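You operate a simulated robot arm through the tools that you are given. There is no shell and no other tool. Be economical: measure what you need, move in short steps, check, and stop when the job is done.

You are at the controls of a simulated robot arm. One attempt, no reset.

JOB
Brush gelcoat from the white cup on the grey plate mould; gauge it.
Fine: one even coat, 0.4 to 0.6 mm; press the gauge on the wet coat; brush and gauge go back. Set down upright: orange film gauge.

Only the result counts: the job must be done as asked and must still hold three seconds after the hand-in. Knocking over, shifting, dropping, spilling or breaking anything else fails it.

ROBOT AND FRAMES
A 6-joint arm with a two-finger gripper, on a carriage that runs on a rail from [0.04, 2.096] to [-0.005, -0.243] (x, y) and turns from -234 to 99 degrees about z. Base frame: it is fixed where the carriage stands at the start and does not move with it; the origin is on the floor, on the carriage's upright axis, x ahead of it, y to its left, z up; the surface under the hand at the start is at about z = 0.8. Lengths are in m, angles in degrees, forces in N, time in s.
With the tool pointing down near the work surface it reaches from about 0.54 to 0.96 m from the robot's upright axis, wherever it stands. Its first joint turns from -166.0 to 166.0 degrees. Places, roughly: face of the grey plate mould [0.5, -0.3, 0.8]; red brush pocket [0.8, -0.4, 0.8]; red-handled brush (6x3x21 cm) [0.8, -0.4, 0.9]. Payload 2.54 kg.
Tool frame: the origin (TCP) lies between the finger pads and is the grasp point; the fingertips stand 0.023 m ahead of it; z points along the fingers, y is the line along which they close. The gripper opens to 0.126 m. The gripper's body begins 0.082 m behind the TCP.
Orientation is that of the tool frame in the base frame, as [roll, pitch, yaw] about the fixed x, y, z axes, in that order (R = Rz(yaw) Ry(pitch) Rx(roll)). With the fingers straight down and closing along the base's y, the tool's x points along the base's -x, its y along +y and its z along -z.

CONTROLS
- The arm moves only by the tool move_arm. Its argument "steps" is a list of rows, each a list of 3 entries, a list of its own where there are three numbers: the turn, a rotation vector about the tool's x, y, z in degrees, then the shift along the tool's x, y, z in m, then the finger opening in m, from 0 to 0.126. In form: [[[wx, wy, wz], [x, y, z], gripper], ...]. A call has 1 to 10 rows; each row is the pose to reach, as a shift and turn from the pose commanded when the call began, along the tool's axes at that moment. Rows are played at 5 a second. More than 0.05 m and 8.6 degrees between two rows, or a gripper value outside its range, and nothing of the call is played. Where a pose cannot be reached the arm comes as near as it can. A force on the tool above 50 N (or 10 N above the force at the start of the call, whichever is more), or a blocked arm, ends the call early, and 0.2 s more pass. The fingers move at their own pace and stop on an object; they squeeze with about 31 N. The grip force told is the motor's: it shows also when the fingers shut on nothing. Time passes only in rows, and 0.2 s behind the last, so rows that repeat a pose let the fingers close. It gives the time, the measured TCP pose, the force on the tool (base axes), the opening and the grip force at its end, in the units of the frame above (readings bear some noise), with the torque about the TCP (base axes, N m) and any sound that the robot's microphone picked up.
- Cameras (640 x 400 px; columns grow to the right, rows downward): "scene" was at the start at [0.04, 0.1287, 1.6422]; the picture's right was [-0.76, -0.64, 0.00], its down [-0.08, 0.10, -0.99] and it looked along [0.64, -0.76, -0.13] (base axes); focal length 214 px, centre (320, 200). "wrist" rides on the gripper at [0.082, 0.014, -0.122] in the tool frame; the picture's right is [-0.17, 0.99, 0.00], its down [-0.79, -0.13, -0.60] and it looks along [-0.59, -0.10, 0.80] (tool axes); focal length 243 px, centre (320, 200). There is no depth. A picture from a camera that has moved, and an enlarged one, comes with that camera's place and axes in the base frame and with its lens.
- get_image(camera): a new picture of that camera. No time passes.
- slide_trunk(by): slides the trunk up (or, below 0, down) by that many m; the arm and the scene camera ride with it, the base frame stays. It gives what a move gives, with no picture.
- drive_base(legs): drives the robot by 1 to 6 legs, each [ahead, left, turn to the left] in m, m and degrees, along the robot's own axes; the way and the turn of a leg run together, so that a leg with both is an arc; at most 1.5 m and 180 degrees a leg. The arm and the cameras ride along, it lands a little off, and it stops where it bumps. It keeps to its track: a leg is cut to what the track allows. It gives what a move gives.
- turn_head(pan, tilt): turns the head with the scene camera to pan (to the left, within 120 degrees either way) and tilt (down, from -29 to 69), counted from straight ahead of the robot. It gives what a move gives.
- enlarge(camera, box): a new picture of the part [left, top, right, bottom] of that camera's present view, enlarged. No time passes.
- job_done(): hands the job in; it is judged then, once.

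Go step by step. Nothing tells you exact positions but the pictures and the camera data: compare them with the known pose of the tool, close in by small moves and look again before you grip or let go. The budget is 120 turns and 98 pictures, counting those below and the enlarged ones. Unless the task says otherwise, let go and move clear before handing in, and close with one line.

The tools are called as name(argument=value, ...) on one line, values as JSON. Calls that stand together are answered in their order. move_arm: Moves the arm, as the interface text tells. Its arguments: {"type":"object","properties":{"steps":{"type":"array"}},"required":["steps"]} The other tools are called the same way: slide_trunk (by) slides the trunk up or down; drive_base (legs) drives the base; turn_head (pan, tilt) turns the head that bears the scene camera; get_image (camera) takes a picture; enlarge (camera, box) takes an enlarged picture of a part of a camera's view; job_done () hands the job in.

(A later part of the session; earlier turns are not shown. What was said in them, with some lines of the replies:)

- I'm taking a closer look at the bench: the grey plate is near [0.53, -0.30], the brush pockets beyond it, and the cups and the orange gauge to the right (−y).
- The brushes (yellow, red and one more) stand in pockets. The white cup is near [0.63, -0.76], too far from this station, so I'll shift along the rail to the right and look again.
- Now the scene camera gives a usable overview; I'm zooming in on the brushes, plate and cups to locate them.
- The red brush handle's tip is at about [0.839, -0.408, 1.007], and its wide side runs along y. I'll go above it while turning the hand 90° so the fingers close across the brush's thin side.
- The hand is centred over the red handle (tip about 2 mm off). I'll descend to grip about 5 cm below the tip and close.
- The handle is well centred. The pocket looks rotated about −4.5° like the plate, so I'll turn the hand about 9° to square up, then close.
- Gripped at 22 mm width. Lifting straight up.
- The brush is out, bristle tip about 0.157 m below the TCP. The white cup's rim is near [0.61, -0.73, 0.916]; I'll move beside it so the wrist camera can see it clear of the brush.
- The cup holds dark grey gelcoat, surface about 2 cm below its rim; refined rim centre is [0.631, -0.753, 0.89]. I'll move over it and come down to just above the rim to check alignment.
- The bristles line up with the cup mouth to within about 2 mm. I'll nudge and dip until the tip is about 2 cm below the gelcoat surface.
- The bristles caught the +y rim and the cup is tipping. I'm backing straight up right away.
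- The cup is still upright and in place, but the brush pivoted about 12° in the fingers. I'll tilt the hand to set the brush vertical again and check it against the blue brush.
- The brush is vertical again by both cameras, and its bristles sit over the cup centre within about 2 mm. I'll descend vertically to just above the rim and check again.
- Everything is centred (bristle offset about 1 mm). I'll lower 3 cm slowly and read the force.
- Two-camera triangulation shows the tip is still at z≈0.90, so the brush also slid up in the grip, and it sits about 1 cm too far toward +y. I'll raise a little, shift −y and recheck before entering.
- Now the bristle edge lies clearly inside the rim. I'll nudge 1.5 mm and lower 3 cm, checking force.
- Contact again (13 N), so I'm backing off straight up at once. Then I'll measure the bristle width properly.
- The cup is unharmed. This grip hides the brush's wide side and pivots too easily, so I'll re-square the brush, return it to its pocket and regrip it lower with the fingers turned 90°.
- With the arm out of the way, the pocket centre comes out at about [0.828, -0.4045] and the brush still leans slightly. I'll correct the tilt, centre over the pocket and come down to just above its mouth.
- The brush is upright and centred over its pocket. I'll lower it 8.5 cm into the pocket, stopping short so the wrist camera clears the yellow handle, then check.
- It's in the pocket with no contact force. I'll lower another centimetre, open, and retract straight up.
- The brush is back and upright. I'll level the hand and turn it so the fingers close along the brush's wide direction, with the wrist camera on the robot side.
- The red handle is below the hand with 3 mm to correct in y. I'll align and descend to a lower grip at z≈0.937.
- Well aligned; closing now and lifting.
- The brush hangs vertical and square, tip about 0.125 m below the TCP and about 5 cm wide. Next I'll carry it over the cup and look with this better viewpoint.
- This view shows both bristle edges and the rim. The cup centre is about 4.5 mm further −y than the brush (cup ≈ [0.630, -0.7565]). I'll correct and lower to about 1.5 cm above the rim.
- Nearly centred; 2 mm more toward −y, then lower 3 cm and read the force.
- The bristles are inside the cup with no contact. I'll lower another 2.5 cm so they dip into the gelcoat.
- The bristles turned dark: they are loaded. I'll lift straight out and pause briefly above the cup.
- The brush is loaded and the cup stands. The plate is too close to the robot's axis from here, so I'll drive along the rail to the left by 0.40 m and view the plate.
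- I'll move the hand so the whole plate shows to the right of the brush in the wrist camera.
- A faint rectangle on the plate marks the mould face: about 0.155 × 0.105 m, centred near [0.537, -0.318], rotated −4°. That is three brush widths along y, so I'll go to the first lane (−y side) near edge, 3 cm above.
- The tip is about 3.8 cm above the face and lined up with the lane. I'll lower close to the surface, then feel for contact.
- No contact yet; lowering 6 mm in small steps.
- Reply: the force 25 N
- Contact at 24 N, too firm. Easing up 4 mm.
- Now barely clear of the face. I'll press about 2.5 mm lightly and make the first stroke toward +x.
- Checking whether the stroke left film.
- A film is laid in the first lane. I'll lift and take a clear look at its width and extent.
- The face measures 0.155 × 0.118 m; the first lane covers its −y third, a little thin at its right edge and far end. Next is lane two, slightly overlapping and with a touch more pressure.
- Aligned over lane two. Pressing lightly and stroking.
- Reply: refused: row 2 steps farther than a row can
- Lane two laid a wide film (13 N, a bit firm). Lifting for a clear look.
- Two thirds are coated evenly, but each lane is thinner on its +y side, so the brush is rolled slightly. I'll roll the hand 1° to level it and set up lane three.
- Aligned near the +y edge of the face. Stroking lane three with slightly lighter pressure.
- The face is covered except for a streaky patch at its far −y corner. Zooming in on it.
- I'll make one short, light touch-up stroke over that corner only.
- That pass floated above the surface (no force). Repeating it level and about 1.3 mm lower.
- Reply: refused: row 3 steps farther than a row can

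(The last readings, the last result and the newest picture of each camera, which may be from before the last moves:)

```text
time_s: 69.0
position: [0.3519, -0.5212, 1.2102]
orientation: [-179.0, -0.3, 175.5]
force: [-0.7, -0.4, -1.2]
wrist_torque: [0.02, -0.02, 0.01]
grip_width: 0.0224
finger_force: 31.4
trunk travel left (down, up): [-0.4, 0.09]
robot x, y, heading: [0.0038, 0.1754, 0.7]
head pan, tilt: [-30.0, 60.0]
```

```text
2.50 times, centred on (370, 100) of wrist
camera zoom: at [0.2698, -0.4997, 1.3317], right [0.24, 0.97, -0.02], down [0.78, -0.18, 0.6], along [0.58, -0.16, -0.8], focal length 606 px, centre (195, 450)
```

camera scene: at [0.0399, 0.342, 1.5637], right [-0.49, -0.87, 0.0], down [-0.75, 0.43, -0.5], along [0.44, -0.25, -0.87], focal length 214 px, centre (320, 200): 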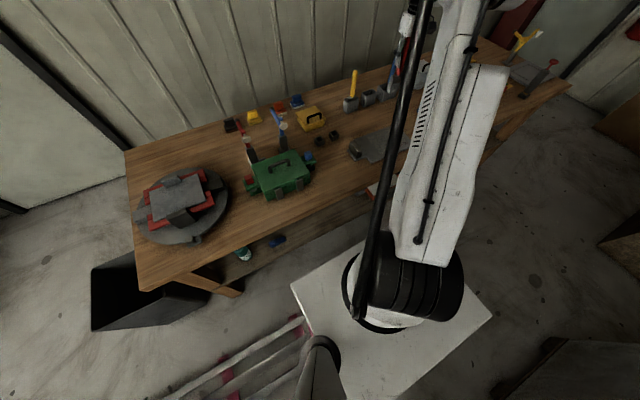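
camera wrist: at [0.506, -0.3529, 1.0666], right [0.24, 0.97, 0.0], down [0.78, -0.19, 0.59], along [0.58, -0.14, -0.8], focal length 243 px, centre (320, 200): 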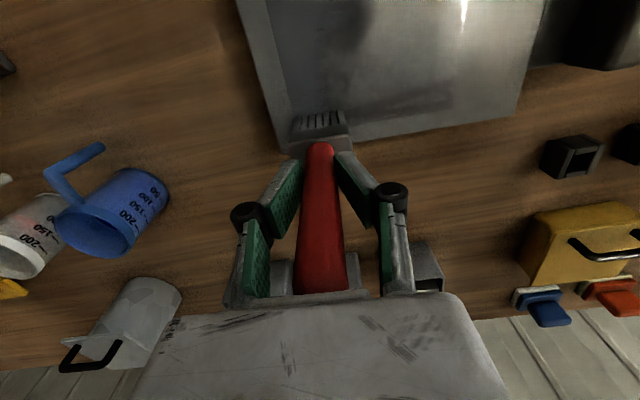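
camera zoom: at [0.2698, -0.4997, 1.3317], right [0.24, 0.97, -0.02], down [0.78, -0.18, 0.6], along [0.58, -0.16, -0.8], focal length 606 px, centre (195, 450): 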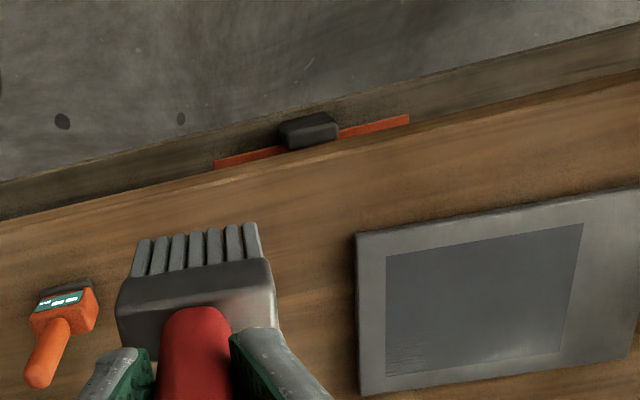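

The first call was refused and only the retreat ran; nothing was touched. I'll return to the earlier position first.

move_arm(steps=[[[-0.5, 0, 0], [-0.03, 0.02, 0.0325], 0.0], [[-1, 0, 0], [-0.06, 0.04, 0.065], 0.0], [[-1, 0, 0], [-0.09, 0.06, 0.0975], 0.0], [[-1, 0, 0], [-0.12, 0.08, 0.13], 0.0], [[-1, 0, 0], [-0.148, 0.106, 0.145], 0.0], [[-1, 0, 0], [-0.176, 0.132, 0.165], 0.0], [[-1, 0, 0], [-0.2045, 0.158, 0.195], 0.0], [[-1, 0, 0], [-0.2045, 0.158, 0.235], 0.0]])

```text
time_s: 70.8
position: [0.5644, -0.3834, 0.97]
orientation: [-180.0, -0.2, 175.7]
force: [0.4, -0.1, -0.4]
wrist_torque: [-0.03, -0.01, 0.03]
grip_width: 0.0223
finger_force: 31.0
trunk travel left (down, up): [-0.4, 0.09]
robot x, y, heading: [0.0022, 0.1749, 0.6]
head pan, tilt: [-30.0, 60.0]
```

Now the pressed touch-up stroke over the corner.

move_arm(steps=[[[0, 0, 0], [0, 0.003, 0.016], 0.0], [[0, 0, 0], [0, 0.003, 0.0262], 0.0], [[0, 0, 0], [-0.0115, 0.003, 0.0266], 0.0], [[0, 0, 0], [-0.023, 0.003, 0.0266], 0.0], [[0, 0, 0], [-0.035, 0.003, 0.0266], 0.0]])

```text
time_s: 72.0
position: [0.6002, -0.3836, 0.9447]
orientation: [-180.0, -0.4, 175.6]
force: [-5.1, 0.4, 11.8]
wrist_torque: [0.03, 0.62, -0.02]
grip_width: 0.0224
finger_force: 30.9
trunk travel left (down, up): [-0.4, 0.09]
robot x, y, heading: [0.0048, 0.178, 0.4]
head pan, tilt: [-30.0, 60.0]
```

Good contact this time. Lifting away to inspect.

move_arm(steps=[[[0, 0, 0], [0, 0, -0.03], 0.0], [[0, 0, 0], [0.03, -0.02, -0.06], 0.0], [[0, 0, 0], [0.06, -0.04, -0.09], 0.0], [[0, 0, 0], [0.09, -0.06, -0.11], 0.0], [[0, 0, 0], [0.12, -0.08, -0.13], 0.0], [[0, 0, 0], [0.12, -0.08, -0.13], 0.0]])

enlarge(camera="wrist", box=[260, 20, 480, 180])

```text
time_s: 73.4
position: [0.4762, -0.4541, 1.0733]
orientation: [180.0, -0.3, 175.6]
force: [-1.0, -0.8, 0.5]
wrist_torque: [0.02, -0.02, -0.01]
grip_width: 0.0223
finger_force: 31.4
trunk travel left (down, up): [-0.4, 0.09]
robot x, y, heading: [0.004, 0.176, 0.4]
head pan, tilt: [-30.0, 60.0]
```

```text
2.50 times, centred on (370, 100) of wrist
camera zoom: at [0.3932, -0.4331, 1.1949], right [0.24, 0.97, 0.0], down [0.78, -0.19, 0.59], along [0.58, -0.14, -0.8], focal length 606 px, centre (195, 450)
```

zoom: 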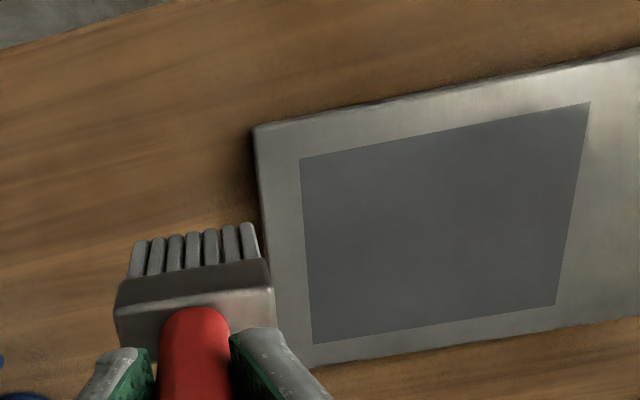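

The coat now looks uniform over the whole face. Next I'll return the brush: raise it, then drive back right to the first station.

move_arm(steps=[[[0, 0, 0], [-0.02, 0.001, -0.04], 0.0], [[0, 0, 0], [-0.04, 0.002, -0.08], 0.0], [[0, 0, 0], [-0.065, 0.003, -0.115], 0.0], [[0, 0, 0], [-0.105, 0.004, -0.12], 0.0], [[0, 0, 0], [-0.144, 0.005, -0.12], 0.0]])

drive_base(legs=[[0, -0.395, 0]])

```text
time_s: 74.6
position: [0.6226, -0.4603, 1.1935]
orientation: [180.0, -0.3, 175.7]
force: [0.4, -0.1, -1.2]
wrist_torque: [0.02, 0.03, -0.01]
grip_width: 0.0225
finger_force: 30.8
trunk travel left (down, up): [-0.4, 0.09]
robot x, y, heading: [0.0057, 0.1732, 0.5]
head pan, tilt: [-30.0, 60.0]
```

```text
time_s: 77.0
position: [0.6179, -0.8464, 1.1938]
orientation: [-179.9, -0.3, 175.9]
force: [-0.1, -0.4, -0.7]
wrist_torque: [-0.01, -0.02, 0.01]
grip_width: 0.0221
finger_force: 31.2
trunk travel left (down, up): [-0.4, 0.09]
robot x, y, heading: [-0.0039, -0.2161, 0.9]
head pan, tilt: [-30.0, 60.0]
```

Moving above the red brush's pocket.

move_arm(steps=[[[0, 0, 0], [-0.0176, 0.0449, 0], 0.0], [[0, 0, 0], [-0.0352, 0.0898, 0], 0.0], [[0, 0, 0], [-0.0528, 0.1347, 0], 0.0], [[0, 0, 0], [-0.0704, 0.1796, 0], 0.0], [[0, 0, 0], [-0.088, 0.2245, 0], 0.0], [[0, 0, 0], [-0.1056, 0.2694, 0], 0.0], [[0, 0, 0], [-0.1232, 0.3143, 0], 0.0], [[0, 0, 0], [-0.1408, 0.3592, 0], 0.0], [[0, 0, 0], [-0.1584, 0.4041, 0], 0.0], [[0, 0, 0], [-0.176, 0.449, 0], 0.0]])

enlarge(camera="wrist", box=[220, 20, 420, 160])

enlarge(camera="scene", box=[240, 10, 360, 130])

```text
time_s: 79.2
position: [0.8239, -0.4081, 1.1929]
orientation: [-180.0, -0.2, 175.9]
force: [0.8, 0.7, -1.0]
wrist_torque: [-0.02, -0.02, 0.02]
grip_width: 0.0223
finger_force: 30.4
trunk travel left (down, up): [-0.4, 0.09]
robot x, y, heading: [-0.0095, -0.2144, 0.8]
head pan, tilt: [-30.0, 60.0]
```

```text
2.86 times, centred on (320, 90) of wrist
camera zoom: at [0.7428, -0.3886, 1.3141], right [0.24, 0.97, 0.0], down [0.78, -0.19, 0.59], along [0.58, -0.14, -0.8], focal length 693 px, centre (320, 514)
```

zoom: 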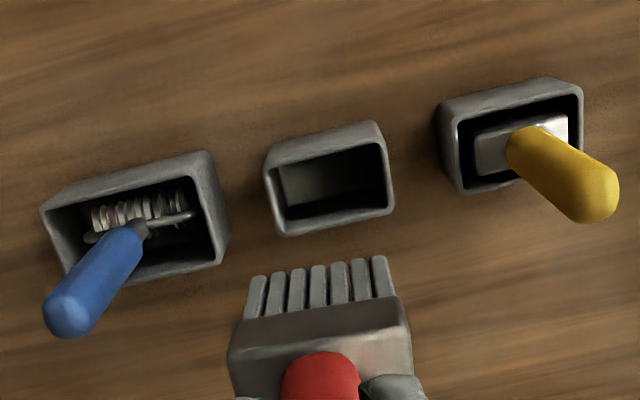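

```text
3.33 times, centred on (300, 70) of scene
camera zoom: at [0.0317, -0.0465, 1.5637], right [-0.49, -0.87, 0.0], down [-0.76, 0.42, -0.5], along [0.44, -0.24, -0.87], focal length 715 px, centre (387, 633)
```

zoom: 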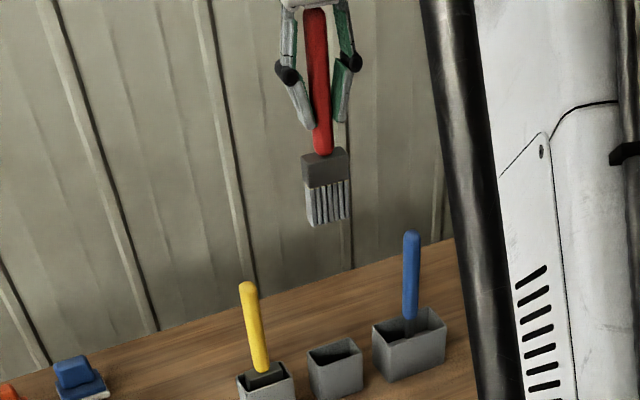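

The pocket mouth is about 5 mm toward +x and 4 mm toward +y of the brush. I'll correct and lower to just above the mouth.

move_arm(steps=[[[0, 0, 0], [-0.0055, 0.0046, 0.04], 0.0], [[0, 0, 0], [-0.0055, 0.0046, 0.08], 0.0], [[0, 0, 0], [-0.0055, 0.0046, 0.12], 0.0], [[0, 0, 0], [-0.0055, 0.0046, 0.16], 0.0], [[0, 0, 0], [-0.0055, 0.0046, 0.175], 0.0], [[0, 0, 0], [-0.0055, 0.0046, 0.175], 0.0]])

enlarge(camera="wrist", box=[240, 20, 400, 160])

```text
time_s: 80.6
position: [0.8292, -0.4057, 1.0187]
orientation: [-179.9, -0.3, 175.9]
force: [-0.5, 0.2, -1.0]
wrist_torque: [-0.02, 0.04, -0.01]
grip_width: 0.0222
finger_force: 30.2
trunk travel left (down, up): [-0.4, 0.09]
robot x, y, heading: [-0.001, -0.2151, 0.8]
head pan, tilt: [-30.0, 60.0]
```

```text
2.86 times, centred on (320, 90) of wrist
camera zoom: at [0.7478, -0.3854, 1.1392], right [0.24, 0.97, 0.0], down [0.78, -0.19, 0.59], along [0.58, -0.14, -0.8], focal length 693 px, centre (320, 514)
```

zoom: 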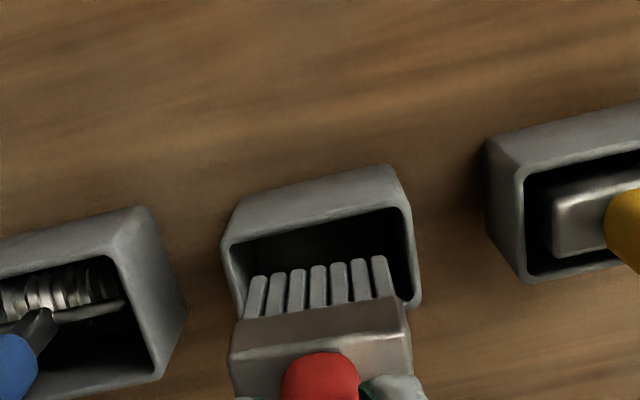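

The brush is centred over the pocket; 2 mm more toward +x, then lowering it in.

move_arm(steps=[[[0, 0, 0], [-0.0025, 0.0005, 0.015], 0.0], [[0, 0, 0], [-0.0025, 0.0005, 0.035], 0.0], [[0, 0, 0], [-0.0025, 0.0005, 0.055], 0.0], [[0, 0, 0], [-0.0025, 0.0005, 0.07], 0.0], [[0, 0, 0], [-0.0025, 0.0005, 0.078], 0.0], [[0, 0, 0], [-0.0025, 0.0005, 0.078], 0.0]])

```text
time_s: 82.0
position: [0.8306, -0.4055, 0.9392]
orientation: [180.0, -0.4, 175.9]
force: [-0.1, 0.0, 0.4]
wrist_torque: [0.03, -0.01, 0.0]
grip_width: 0.0223
finger_force: 31.2
trunk travel left (down, up): [-0.4, 0.09]
robot x, y, heading: [-0.0039, -0.2136, 0.8]
head pan, tilt: [-30.0, 60.0]
```

The brush is in, with almost no force. Opening and retracting straight up.

move_arm(steps=[[[0, 0, 0], [0, 0, 0.002], 0.0], [[0, 0, 0], [0, 0, 0.002], 0.03], [[0, 0, 0], [0, 0, 0.002], 0.05], [[0, 0, 0], [0, 0, 0.002], 0.06], [[0, 0, 0], [0, 0, -0.03], 0.06], [[0, 0, 0], [0, 0, -0.07], 0.06], [[0, 0, 0], [0, 0, -0.115], 0.06], [[0, 0, 0], [0, 0, -0.16], 0.06], [[0, 0, 0], [0, 0, -0.2], 0.06]])

get_image(camera="scene")

```text
time_s: 84.0
position: [0.833, -0.4053, 1.141]
orientation: [179.9, -0.3, 176.0]
force: [-0.9, 0.4, -0.6]
wrist_torque: [0.03, -0.02, 0.04]
grip_width: 0.0601
finger_force: 0.0
trunk travel left (down, up): [-0.4, 0.09]
robot x, y, heading: [-0.0042, -0.2152, 0.9]
head pan, tilt: [-30.0, 60.0]
```

```text
22 pictures are left
camera scene: at [0.0313, -0.0468, 1.5637], right [-0.49, -0.87, 0.0], down [-0.76, 0.42, -0.5], along [0.44, -0.24, -0.87], focal length 214 px, centre (320, 200)
```

scene: 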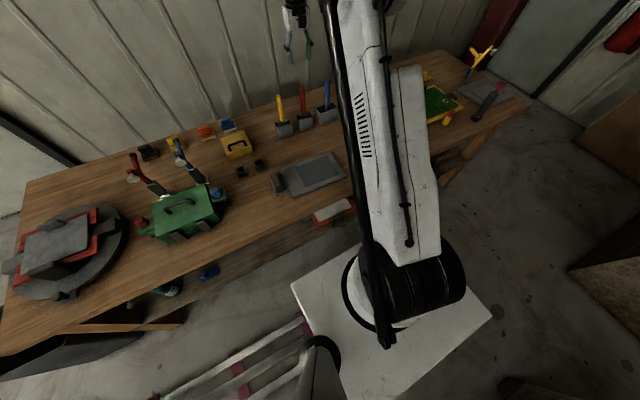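

The brush is home. The gauge's handle top is at about [0.4525, -0.66, 0.96], so I'll move above it with the fingers open.

move_arm(steps=[[[0, 0, 0], [0.0362, -0.0281, 0.005], 0.06], [[0, 0, 0], [0.0725, -0.0562, 0.01], 0.06], [[0, 0, 0], [0.1087, -0.0843, 0.015], 0.06], [[0, 0, 0], [0.1449, -0.1124, 0.02], 0.06], [[0, 0, 0], [0.1812, -0.1405, 0.025], 0.06], [[0, 0, 0], [0.2174, -0.1686, 0.03], 0.06], [[0, 0, 0], [0.2536, -0.1967, 0.035], 0.06], [[0, 0, 0], [0.2898, -0.2248, 0.04], 0.06], [[0, 0, 0], [0.3261, -0.2529, 0.045], 0.06], [[0, 0, 0], [0.3623, -0.281, 0.05], 0.06]])

get_image(camera="wrist")

```text
time_s: 86.2
position: [0.4511, -0.6601, 1.0919]
orientation: [180.0, -0.3, 175.8]
force: [-0.1, 0.1, 1.8]
wrist_torque: [-0.02, 0.0, -0.01]
grip_width: 0.06
finger_force: 0.0
trunk travel left (down, up): [-0.4, 0.09]
robot x, y, heading: [-0.0052, -0.2141, 0.9]
head pan, tilt: [-30.0, 60.0]
```

```text
21 pictures are left
camera wrist: at [0.3685, -0.6394, 1.2125], right [0.24, 0.97, 0.0], down [0.78, -0.19, 0.59], along [0.58, -0.14, -0.8], focal length 243 px, centre (320, 200)
```

wrist: 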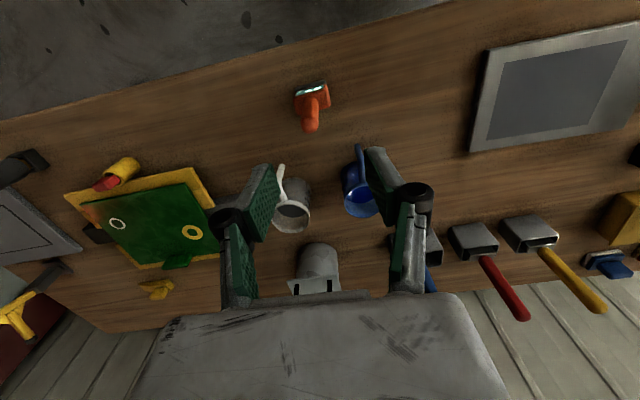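

The gauge sits at about [0.456, -0.672]. Correcting and lowering to grip its handle near z = 0.93.

move_arm(steps=[[[0, 0, 0], [-0.0058, -0.0116, 0.03], 0.06], [[0, 0, 0], [-0.0058, -0.0116, 0.07], 0.06], [[0, 0, 0], [-0.0058, -0.0116, 0.11], 0.06], [[0, 0, 0], [-0.0058, -0.0116, 0.14], 0.06], [[0, 0, 0], [-0.0058, -0.0116, 0.162], 0.06], [[0, 0, 0], [-0.0058, -0.0116, 0.162], 0.06]])

get_image(camera="wrist")

```text
time_s: 87.6
position: [0.4554, -0.6712, 0.9298]
orientation: [-180.0, -0.3, 175.9]
force: [0.4, 0.0, 0.2]
wrist_torque: [0.02, 0.03, -0.04]
grip_width: 0.0598
finger_force: 0.2
trunk travel left (down, up): [-0.4, 0.09]
robot x, y, heading: [-0.005, -0.2144, 1.0]
head pan, tilt: [-30.0, 60.0]
```

```text
20 pictures are left
camera wrist: at [0.3732, -0.6519, 1.0511], right [0.24, 0.97, 0.0], down [0.78, -0.19, 0.59], along [0.58, -0.14, -0.8], focal length 243 px, centre (320, 200)
```

wrist: 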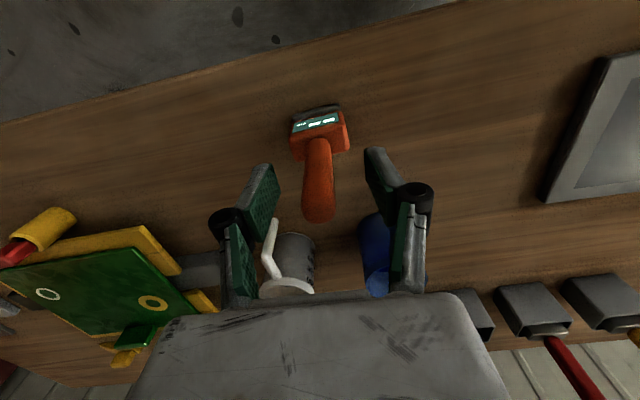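

The handle is centred between the pads. I'll go 16 mm lower for a better hold and close.

move_arm(steps=[[[0, 0, 0], [0, 0, 0.016], 0.06], [[0, 0, 0], [0, 0, 0.016], 0.05], [[0, 0, 0], [0, 0, 0.016], 0.03], [[0, 0, 0], [0, 0, 0.016], 0.01], [[0, 0, 0], [0, 0, 0.016], 0.0], [[0, 0, 0], [0, 0, 0.016], 0.0]])

```text
time_s: 89.0
position: [0.4561, -0.6718, 0.914]
orientation: [-179.9, -0.3, 175.9]
force: [-0.5, 0.6, -0.7]
wrist_torque: [0.01, 0.02, 0.03]
grip_width: 0.0208
finger_force: 30.7
trunk travel left (down, up): [-0.4, 0.09]
robot x, y, heading: [-0.0085, -0.215, 0.8]
head pan, tilt: [-30.0, 60.0]
```

Gripped (21 mm). Lifting the gauge straight up.

move_arm(steps=[[[0, 0, 0], [0, 0, -0.03], 0.0], [[0, 0, 0], [0, 0, -0.07], 0.0], [[0, 0, 0], [0, 0, -0.11], 0.0], [[0, 0, 0], [0, 0, -0.15], 0.0]])

enlarge(camera="wrist", box=[260, 80, 380, 220])

```text
time_s: 90.0
position: [0.4584, -0.6722, 1.0633]
orientation: [-180.0, -0.3, 175.9]
force: [0.5, 0.3, -1.0]
wrist_torque: [-0.01, 0.04, 0.01]
grip_width: 0.0205
finger_force: 31.1
trunk travel left (down, up): [-0.4, 0.09]
robot x, y, heading: [-0.0031, -0.2155, 0.8]
head pan, tilt: [-30.0, 60.0]
```

```text
2.86 times, centred on (320, 150) of wrist
camera zoom: at [0.3746, -0.6515, 1.1843], right [0.24, 0.97, 0.0], down [0.78, -0.19, 0.59], along [0.58, -0.14, -0.8], focal length 693 px, centre (320, 343)
```

zoom: 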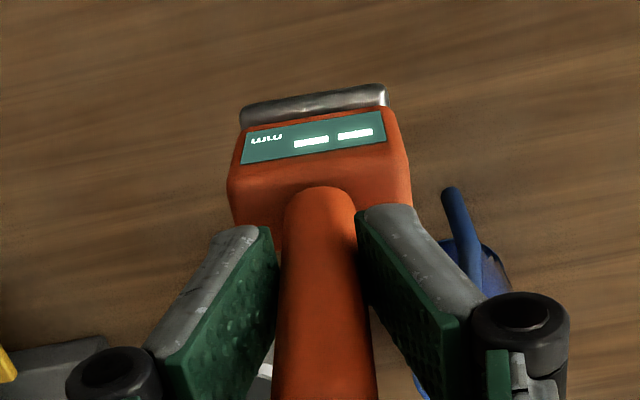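

The screen shows "mm -- --", visible in the wrist camera. I'll drive left again to bring the gauge over the plate.

drive_base(legs=[[0, 0.39, 0]])

```text
time_s: 92.5
position: [0.4674, -0.2839, 1.0626]
orientation: [179.9, -0.4, 176.3]
force: [0.3, 0.0, -1.1]
wrist_torque: [-0.02, 0.03, 0.02]
grip_width: 0.0206
finger_force: 31.3
trunk travel left (down, up): [-0.4, 0.09]
robot x, y, heading: [0.0067, 0.1681, 1.3]
head pan, tilt: [-30.0, 60.0]
```

Moving over the middle of the face and down to about 2 cm above it.

move_arm(steps=[[[0, 0, 0], [-0.038, -0.015, 0], 0.0], [[0, 0, 0], [-0.0761, -0.0301, 0.01], 0.0], [[0, 0, 0], [-0.0761, -0.0301, 0.05], 0.0], [[0, 0, 0], [-0.0761, -0.0301, 0.09], 0.0], [[0, 0, 0], [-0.0761, -0.0301, 0.105], 0.0], [[0, 0, 0], [-0.0761, -0.0301, 0.105], 0.0]])

enlarge(camera="wrist", box=[200, 20, 440, 200])

```text
time_s: 93.9
position: [0.5404, -0.3173, 0.9573]
orientation: [-180.0, -0.3, 176.2]
force: [0.5, 0.6, -1.1]
wrist_torque: [0.01, 0.01, 0.0]
grip_width: 0.0202
finger_force: 31.2
trunk travel left (down, up): [-0.4, 0.09]
robot x, y, heading: [0.0033, 0.1666, 1.2]
head pan, tilt: [-30.0, 60.0]
```

```text
2.22 times, centred on (320, 110) of wrist
camera zoom: at [0.4584, -0.2981, 1.0788], right [0.23, 0.97, 0.0], down [0.78, -0.18, 0.59], along [0.58, -0.14, -0.8], focal length 539 px, centre (320, 400)
```

zoom: 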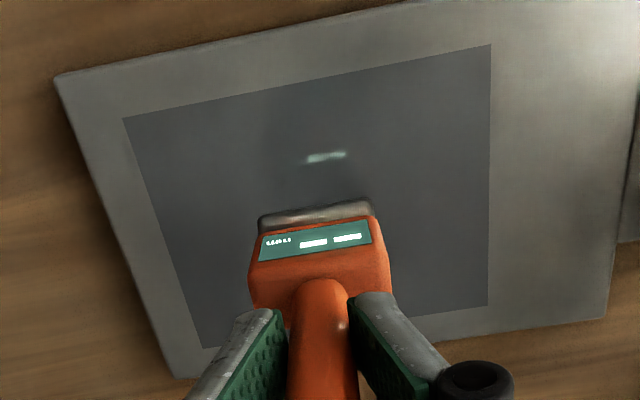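

Well placed over the coat. Lowering 18 mm, then feeling for contact.

move_arm(steps=[[[0, 0, 0], [0, 0, 0.009], 0.0], [[0, 0, 0], [0, 0, 0.017], 0.0], [[0, 0, 0], [0, 0, 0.017], 0.0]])

enlarge(camera="wrist", box=[240, 60, 400, 180])

```text
time_s: 94.7
position: [0.5409, -0.3182, 0.94]
orientation: [-179.9, -0.3, 176.3]
force: [-0.2, -0.4, -0.7]
wrist_torque: [-0.01, -0.04, -0.01]
grip_width: 0.0204
finger_force: 31.0
trunk travel left (down, up): [-0.4, 0.09]
robot x, y, heading: [0.0057, 0.1701, 1.3]
head pan, tilt: [-30.0, 60.0]
```

```text
3.33 times, centred on (320, 120) of wrist
camera zoom: at [0.4584, -0.2993, 1.0612], right [0.23, 0.97, 0.0], down [0.78, -0.18, 0.59], along [0.58, -0.14, -0.8], focal length 809 px, centre (320, 467)
```

zoom: 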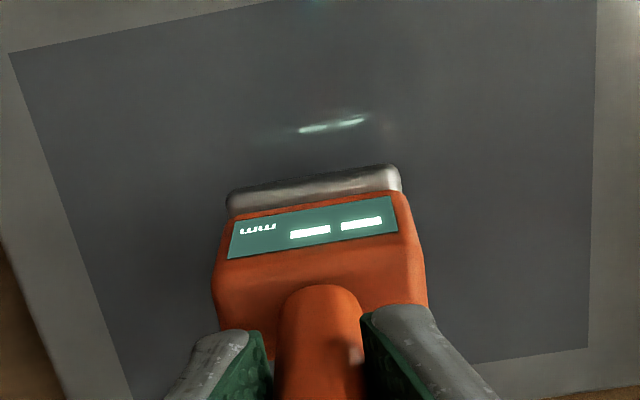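

Still just above the film. Lowering 4 mm in small steps.

move_arm(steps=[[[0, 0, 0], [0, 0, 0.002], 0.0], [[0, 0, 0], [0, 0, 0.004], 0.0]])

```text
time_s: 95.3
position: [0.5412, -0.3194, 0.9366]
orientation: [180.0, -0.3, 176.3]
force: [0.3, -0.1, -0.9]
wrist_torque: [0.0, 0.0, 0.01]
grip_width: 0.0205
finger_force: 30.6
trunk travel left (down, up): [-0.4, 0.09]
robot x, y, heading: [0.0007, 0.1698, 1.2]
head pan, tilt: [-30.0, 60.0]
```

move_arm(steps=[[[0, 0, 0], [0, 0, 0.0015], 0.0], [[0, 0, 0], [0, 0, 0.003], 0.0]])

```text
time_s: 95.9
position: [0.5411, -0.3197, 0.9328]
orientation: [-180.0, -0.3, 176.3]
force: [0.0, 0.6, -1.1]
wrist_torque: [0.03, 0.01, -0.01]
grip_width: 0.0206
finger_force: 31.1
trunk travel left (down, up): [-0.4, 0.09]
robot x, y, heading: [0.0022, 0.1734, 1.3]
head pan, tilt: [-30.0, 60.0]
```

Still no contact, so I'll take a few more millimetres, carefully.

move_arm(steps=[[[0, 0, 0], [0, 0, 0.0015], 0.0], [[0, 0, 0], [0, 0, 0.003], 0.0]])

enlarge(camera="wrist", box=[240, 60, 400, 180])

```text
time_s: 96.5
position: [0.5408, -0.3191, 0.9308]
orientation: [180.0, -0.3, 176.4]
force: [-0.8, 0.5, -1.0]
wrist_torque: [0.03, -0.02, 0.0]
grip_width: 0.0204
finger_force: 30.8
trunk travel left (down, up): [-0.4, 0.09]
robot x, y, heading: [0.0027, 0.1702, 1.4]
head pan, tilt: [-30.0, 60.0]
```

```text
3.33 times, centred on (320, 120) of wrist
camera zoom: at [0.458, -0.2994, 1.0515], right [0.23, 0.97, 0.0], down [0.78, -0.18, 0.59], along [0.58, -0.14, -0.8], focal length 809 px, centre (320, 467)
```

zoom: 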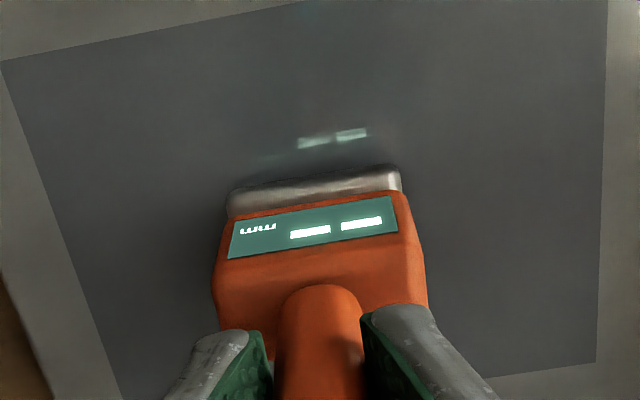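

move_arm(steps=[[[0, 0, 0], [0, 0, 0.0015], 0.0], [[0, 0, 0], [0, 0, 0.003], 0.0]])

```text
time_s: 97.1
position: [0.54, -0.3196, 0.927]
orientation: [-180.0, -0.3, 176.3]
force: [-0.4, -0.2, 1.2]
wrist_torque: [0.05, -0.11, 0.0]
grip_width: 0.0202
finger_force: 30.7
trunk travel left (down, up): [-0.4, 0.09]
robot x, y, heading: [0.0038, 0.1677, 1.3]
head pan, tilt: [-30.0, 60.0]
```

First contact (about 2 N). Pressing 1 mm more and holding.

move_arm(steps=[[[0, 0, 0], [0, 0, 0.001], 0.0], [[0, 0, 0], [0, 0, 0.001], 0.0], [[0, 0, 0], [0, 0, 0.001], 0.0]])

enlarge(camera="wrist", box=[280, 100, 360, 160])

```text
time_s: 97.9
position: [0.5408, -0.32, 0.927]
orientation: [-180.0, -0.2, 176.3]
force: [4.5, -4.5, 17.1]
wrist_torque: [-0.14, -0.56, -0.13]
grip_width: 0.0202
finger_force: 30.9
trunk travel left (down, up): [-0.4, 0.09]
robot x, y, heading: [0.0028, 0.1679, 1.4]
head pan, tilt: [-30.0, 60.0]
```

```text
6.67 times, centred on (320, 130) of wrist
camera zoom: at [0.4576, -0.2996, 1.0482], right [0.23, 0.97, 0.0], down [0.78, -0.18, 0.59], along [0.58, -0.14, -0.8], focal length 1618 px, centre (320, 667)
```

zoom: 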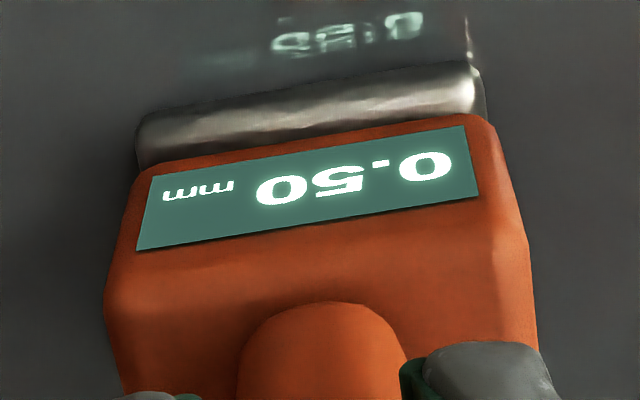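

The gauge reads 0.50 mm, within 0.4–0.6. Lifting straight off the film.

move_arm(steps=[[[0, 0, 0], [0, 0, -0.004], 0.0], [[0, 0, 0], [0, 0, -0.03], 0.0], [[0, 0, 0], [0, 0, -0.07], 0.0], [[0, 0, 0], [0, 0, -0.11], 0.0], [[0, 0, 0], [0, 0, -0.14], 0.0]])

get_image(camera="wrist")

```text
time_s: 99.1
position: [0.5379, -0.3201, 1.0685]
orientation: [-180.0, -0.3, 176.2]
force: [0.1, 0.6, -1.4]
wrist_torque: [-0.01, 0.02, 0.0]
grip_width: 0.0203
finger_force: 30.9
trunk travel left (down, up): [-0.4, 0.09]
robot x, y, heading: [0.0002, 0.1725, 1.2]
head pan, tilt: [-30.0, 60.0]
```

```text
14 pictures are left
camera wrist: at [0.457, -0.3005, 1.1882], right [0.23, 0.97, 0.0], down [0.78, -0.18, 0.59], along [0.58, -0.14, -0.8], focal length 243 px, centre (320, 200)
```

wrist: 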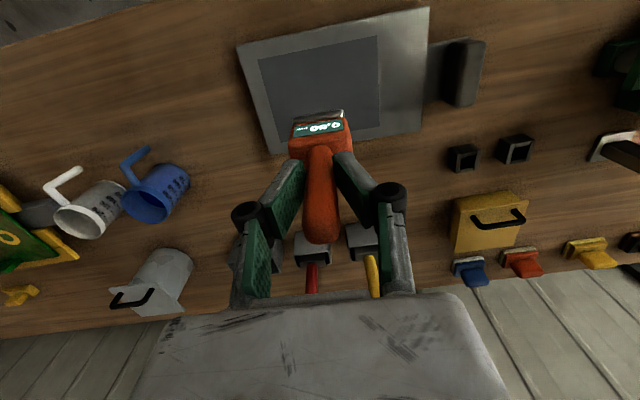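

The reading stays on the screen. Moving back off the plate and driving right again.

move_arm(steps=[[[0, 0, 0], [0.0366, 0.0157, 0], 0.0], [[0, 0, 0], [0.0731, 0.0313, 0], 0.0]])

drive_base(legs=[[0, -0.388, 0]])

```text
time_s: 99.7
position: [0.4679, -0.2812, 1.067]
orientation: [179.9, -0.3, 176.1]
force: [-0.1, 0.1, -0.7]
wrist_torque: [0.03, -0.04, 0.01]
grip_width: 0.0204
finger_force: 31.0
trunk travel left (down, up): [-0.4, 0.09]
robot x, y, heading: [0.0016, 0.1726, 1.2]
head pan, tilt: [-30.0, 60.0]
```

```text
time_s: 102.1
position: [0.4576, -0.6667, 1.0657]
orientation: [180.0, -0.3, 175.8]
force: [0.0, 0.8, -0.8]
wrist_torque: [0.03, 0.01, -0.01]
grip_width: 0.0206
finger_force: 30.3
trunk travel left (down, up): [-0.4, 0.09]
robot x, y, heading: [-0.0061, -0.2115, 0.6]
head pan, tilt: [-30.0, 60.0]
```

Correcting 5 mm in y and lowering the gauge to just above its old spot.

move_arm(steps=[[[0, 0, 0], [0.0006, -0.0054, 0.04], 0.0], [[0, 0, 0], [0.0006, -0.0054, 0.08], 0.0], [[0, 0, 0], [0.0006, -0.0054, 0.12], 0.0], [[0, 0, 0], [0.0006, -0.0054, 0.143], 0.0], [[0, 0, 0], [0.0006, -0.0054, 0.143], 0.0]])

enlarge(camera="wrist", box=[240, 60, 400, 180])

```text
time_s: 103.3
position: [0.4567, -0.6751, 0.9221]
orientation: [-179.9, -0.3, 175.8]
force: [-0.4, 0.9, -0.3]
wrist_torque: [-0.02, 0.01, -0.01]
grip_width: 0.0206
finger_force: 31.2
trunk travel left (down, up): [-0.4, 0.09]
robot x, y, heading: [-0.0025, -0.21, 0.6]
head pan, tilt: [-30.0, 60.0]
```

```text
3.33 times, centred on (320, 120) of wrist
camera zoom: at [0.3747, -0.6537, 1.0433], right [0.24, 0.97, 0.0], down [0.78, -0.19, 0.59], along [0.58, -0.14, -0.81], focal length 809 px, centre (320, 467)
```

zoom: 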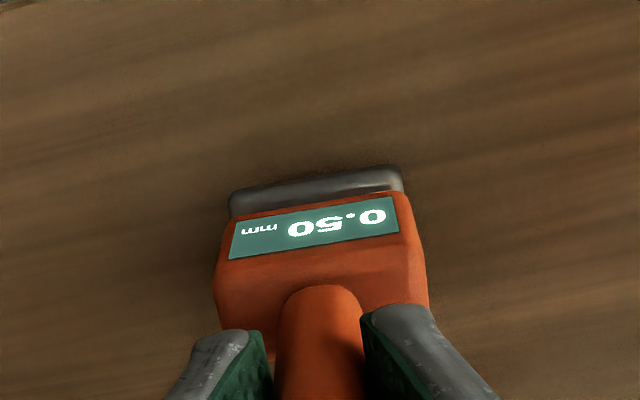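

move_arm(steps=[[[0, 0, 0], [0, 0.0015, 0.003], 0.0], [[0, 0, 0], [0, 0.0015, 0.006], 0.0]])

```text
time_s: 103.9
position: [0.4575, -0.6718, 0.9151]
orientation: [-179.9, -0.3, 175.8]
force: [0.4, -0.5, -0.6]
wrist_torque: [0.0, 0.01, 0.0]
grip_width: 0.0203
finger_force: 30.9
trunk travel left (down, up): [-0.4, 0.09]
robot x, y, heading: [-0.0035, -0.2098, 0.8]
head pan, tilt: [-30.0, 60.0]
```

Almost down; two more millimetres.

move_arm(steps=[[[0, 0, 0], [0, 0, 0.001], 0.0], [[0, 0, 0], [0, 0, 0.002], 0.0]])

```text
time_s: 104.5
position: [0.4567, -0.6711, 0.9129]
orientation: [180.0, -0.4, 176.0]
force: [0.7, 0.2, -0.9]
wrist_torque: [0.02, -0.02, 0.0]
grip_width: 0.0207
finger_force: 31.2
trunk travel left (down, up): [-0.4, 0.09]
robot x, y, heading: [-0.0062, -0.2115, 0.8]
head pan, tilt: [-30.0, 60.0]
```

move_arm(steps=[[[0, 0, 0], [0, 0, 0.001], 0.0], [[0, 0, 0], [0, 0, 0.0015], 0.0]])

```text
time_s: 105.1
position: [0.4567, -0.6713, 0.9126]
orientation: [-180.0, -0.4, 175.9]
force: [1.0, -0.6, 4.3]
wrist_torque: [0.04, -0.21, -0.02]
grip_width: 0.0204
finger_force: 31.1
trunk travel left (down, up): [-0.4, 0.09]
robot x, y, heading: [-0.0054, -0.2115, 0.6]
head pan, tilt: [-30.0, 60.0]
```

The gauge is on the bench with light contact. Opening the fingers and going straight up.

move_arm(steps=[[[0, 0, 0], [0, 0, -0.0005], 0.01], [[0, 0, 0], [0, 0, -0.0005], 0.03], [[0, 0, 0], [0, 0, -0.0005], 0.05], [[0, 0, 0], [0, 0, -0.0005], 0.06], [[0, 0, 0], [0, 0, -0.0005], 0.06], [[0, 0, 0], [0, 0, -0.03], 0.06], [[0, 0, 0], [0, 0, -0.07], 0.06], [[0, 0, 0], [0, 0, -0.11], 0.06], [[0, 0, 0], [0, 0, -0.15], 0.06], [[0, 0, 0], [0, 0, -0.19], 0.06]])

get_image(camera="wrist")

get_image(camera="scene")

```text
time_s: 107.3
position: [0.458, -0.6723, 1.1059]
orientation: [-180.0, -0.3, 175.9]
force: [-0.1, 0.5, 0.1]
wrist_torque: [0.0, -0.03, 0.01]
grip_width: 0.0602
finger_force: 0.0
trunk travel left (down, up): [-0.4, 0.09]
robot x, y, heading: [-0.0029, -0.2094, 0.8]
head pan, tilt: [-30.0, 60.0]
```

```text
12 pictures are left
camera wrist: at [0.3758, -0.6516, 1.2272], right [0.24, 0.97, 0.0], down [0.78, -0.19, 0.59], along [0.58, -0.14, -0.8], focal length 243 px, centre (320, 200)
```

wrist: 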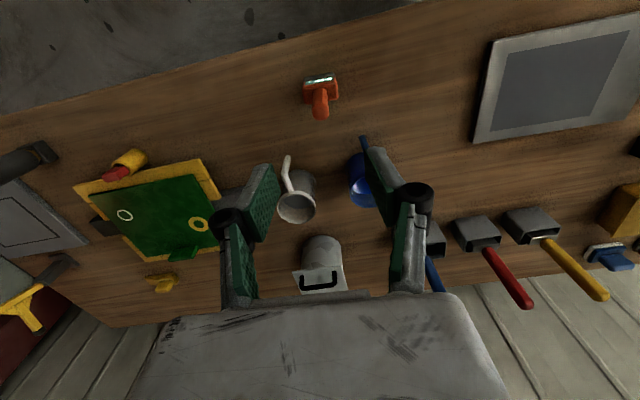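

```text
11 pictures are left
camera scene: at [0.0315, -0.0444, 1.5637], right [-0.49, -0.87, 0.0], down [-0.76, 0.42, -0.5], along [0.44, -0.24, -0.87], focal length 214 px, centre (320, 200)
```

scene: 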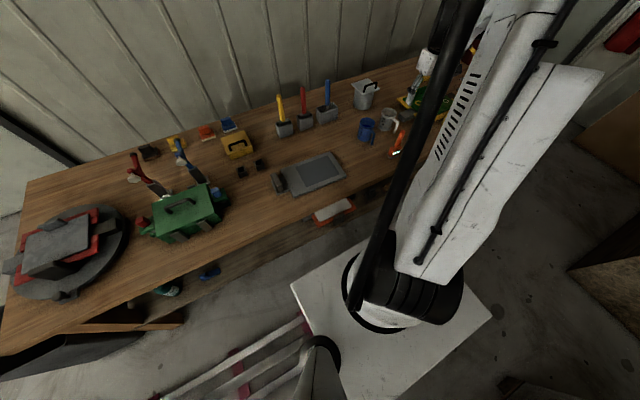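

The gauge stands upright where it was. One last close look at the coat and the rest.

enlarge(camera="wrist", box=[460, 10, 640, 150])

enlarge(camera="scene", box=[260, 70, 420, 200])

```text
2.86 times, centred on (550, 80) of wrist
camera zoom: at [0.3758, -0.6516, 1.2272], right [0.24, 0.97, 0.0], down [0.78, -0.19, 0.59], along [0.58, -0.14, -0.8], focal length 693 px, centre (-337, 543)
```

zoom: 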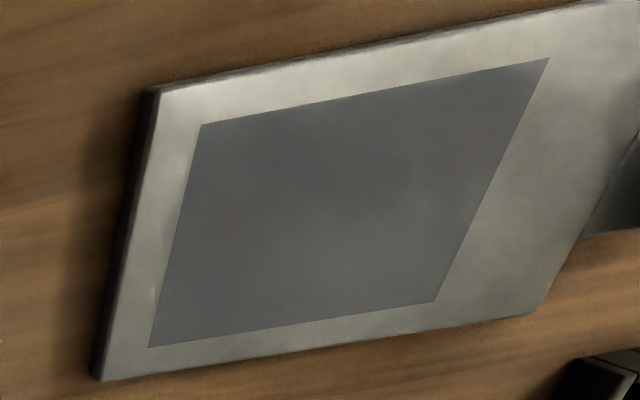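

```text
3.08 times, centred on (340, 135) of scene
camera zoom: at [0.0315, -0.0444, 1.5637], right [-0.49, -0.87, 0.0], down [-0.76, 0.42, -0.5], along [0.44, -0.24, -0.87], focal length 660 px, centre (258, 400)
```

zoom: 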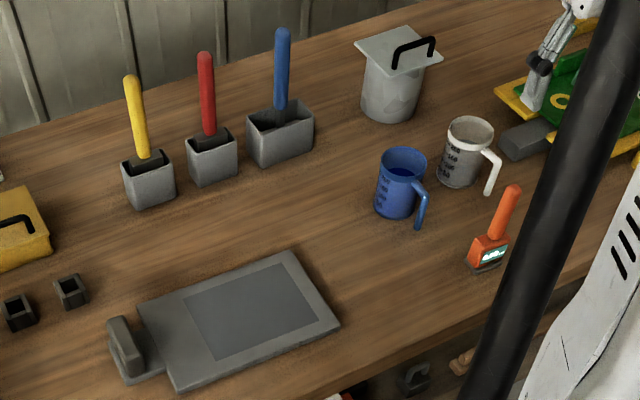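

The coat looks even, the brush and gauge are back in place and upright, and both cups stand where they were. Handing in.

job_done()

```text
The job is handed in.
```

The mould face is fully covered in gelcoat and looks even. The gauge, pressed once on the wet coat near the middle of the face, read 0.50 mm. The far corner on the right took an extra touch-up stroke. The white cup was briefly tipped while I tried to dip the brush, but it settled upright with no spill visible. The brush is back in its pocket and the orange gauge stands upright where it was.
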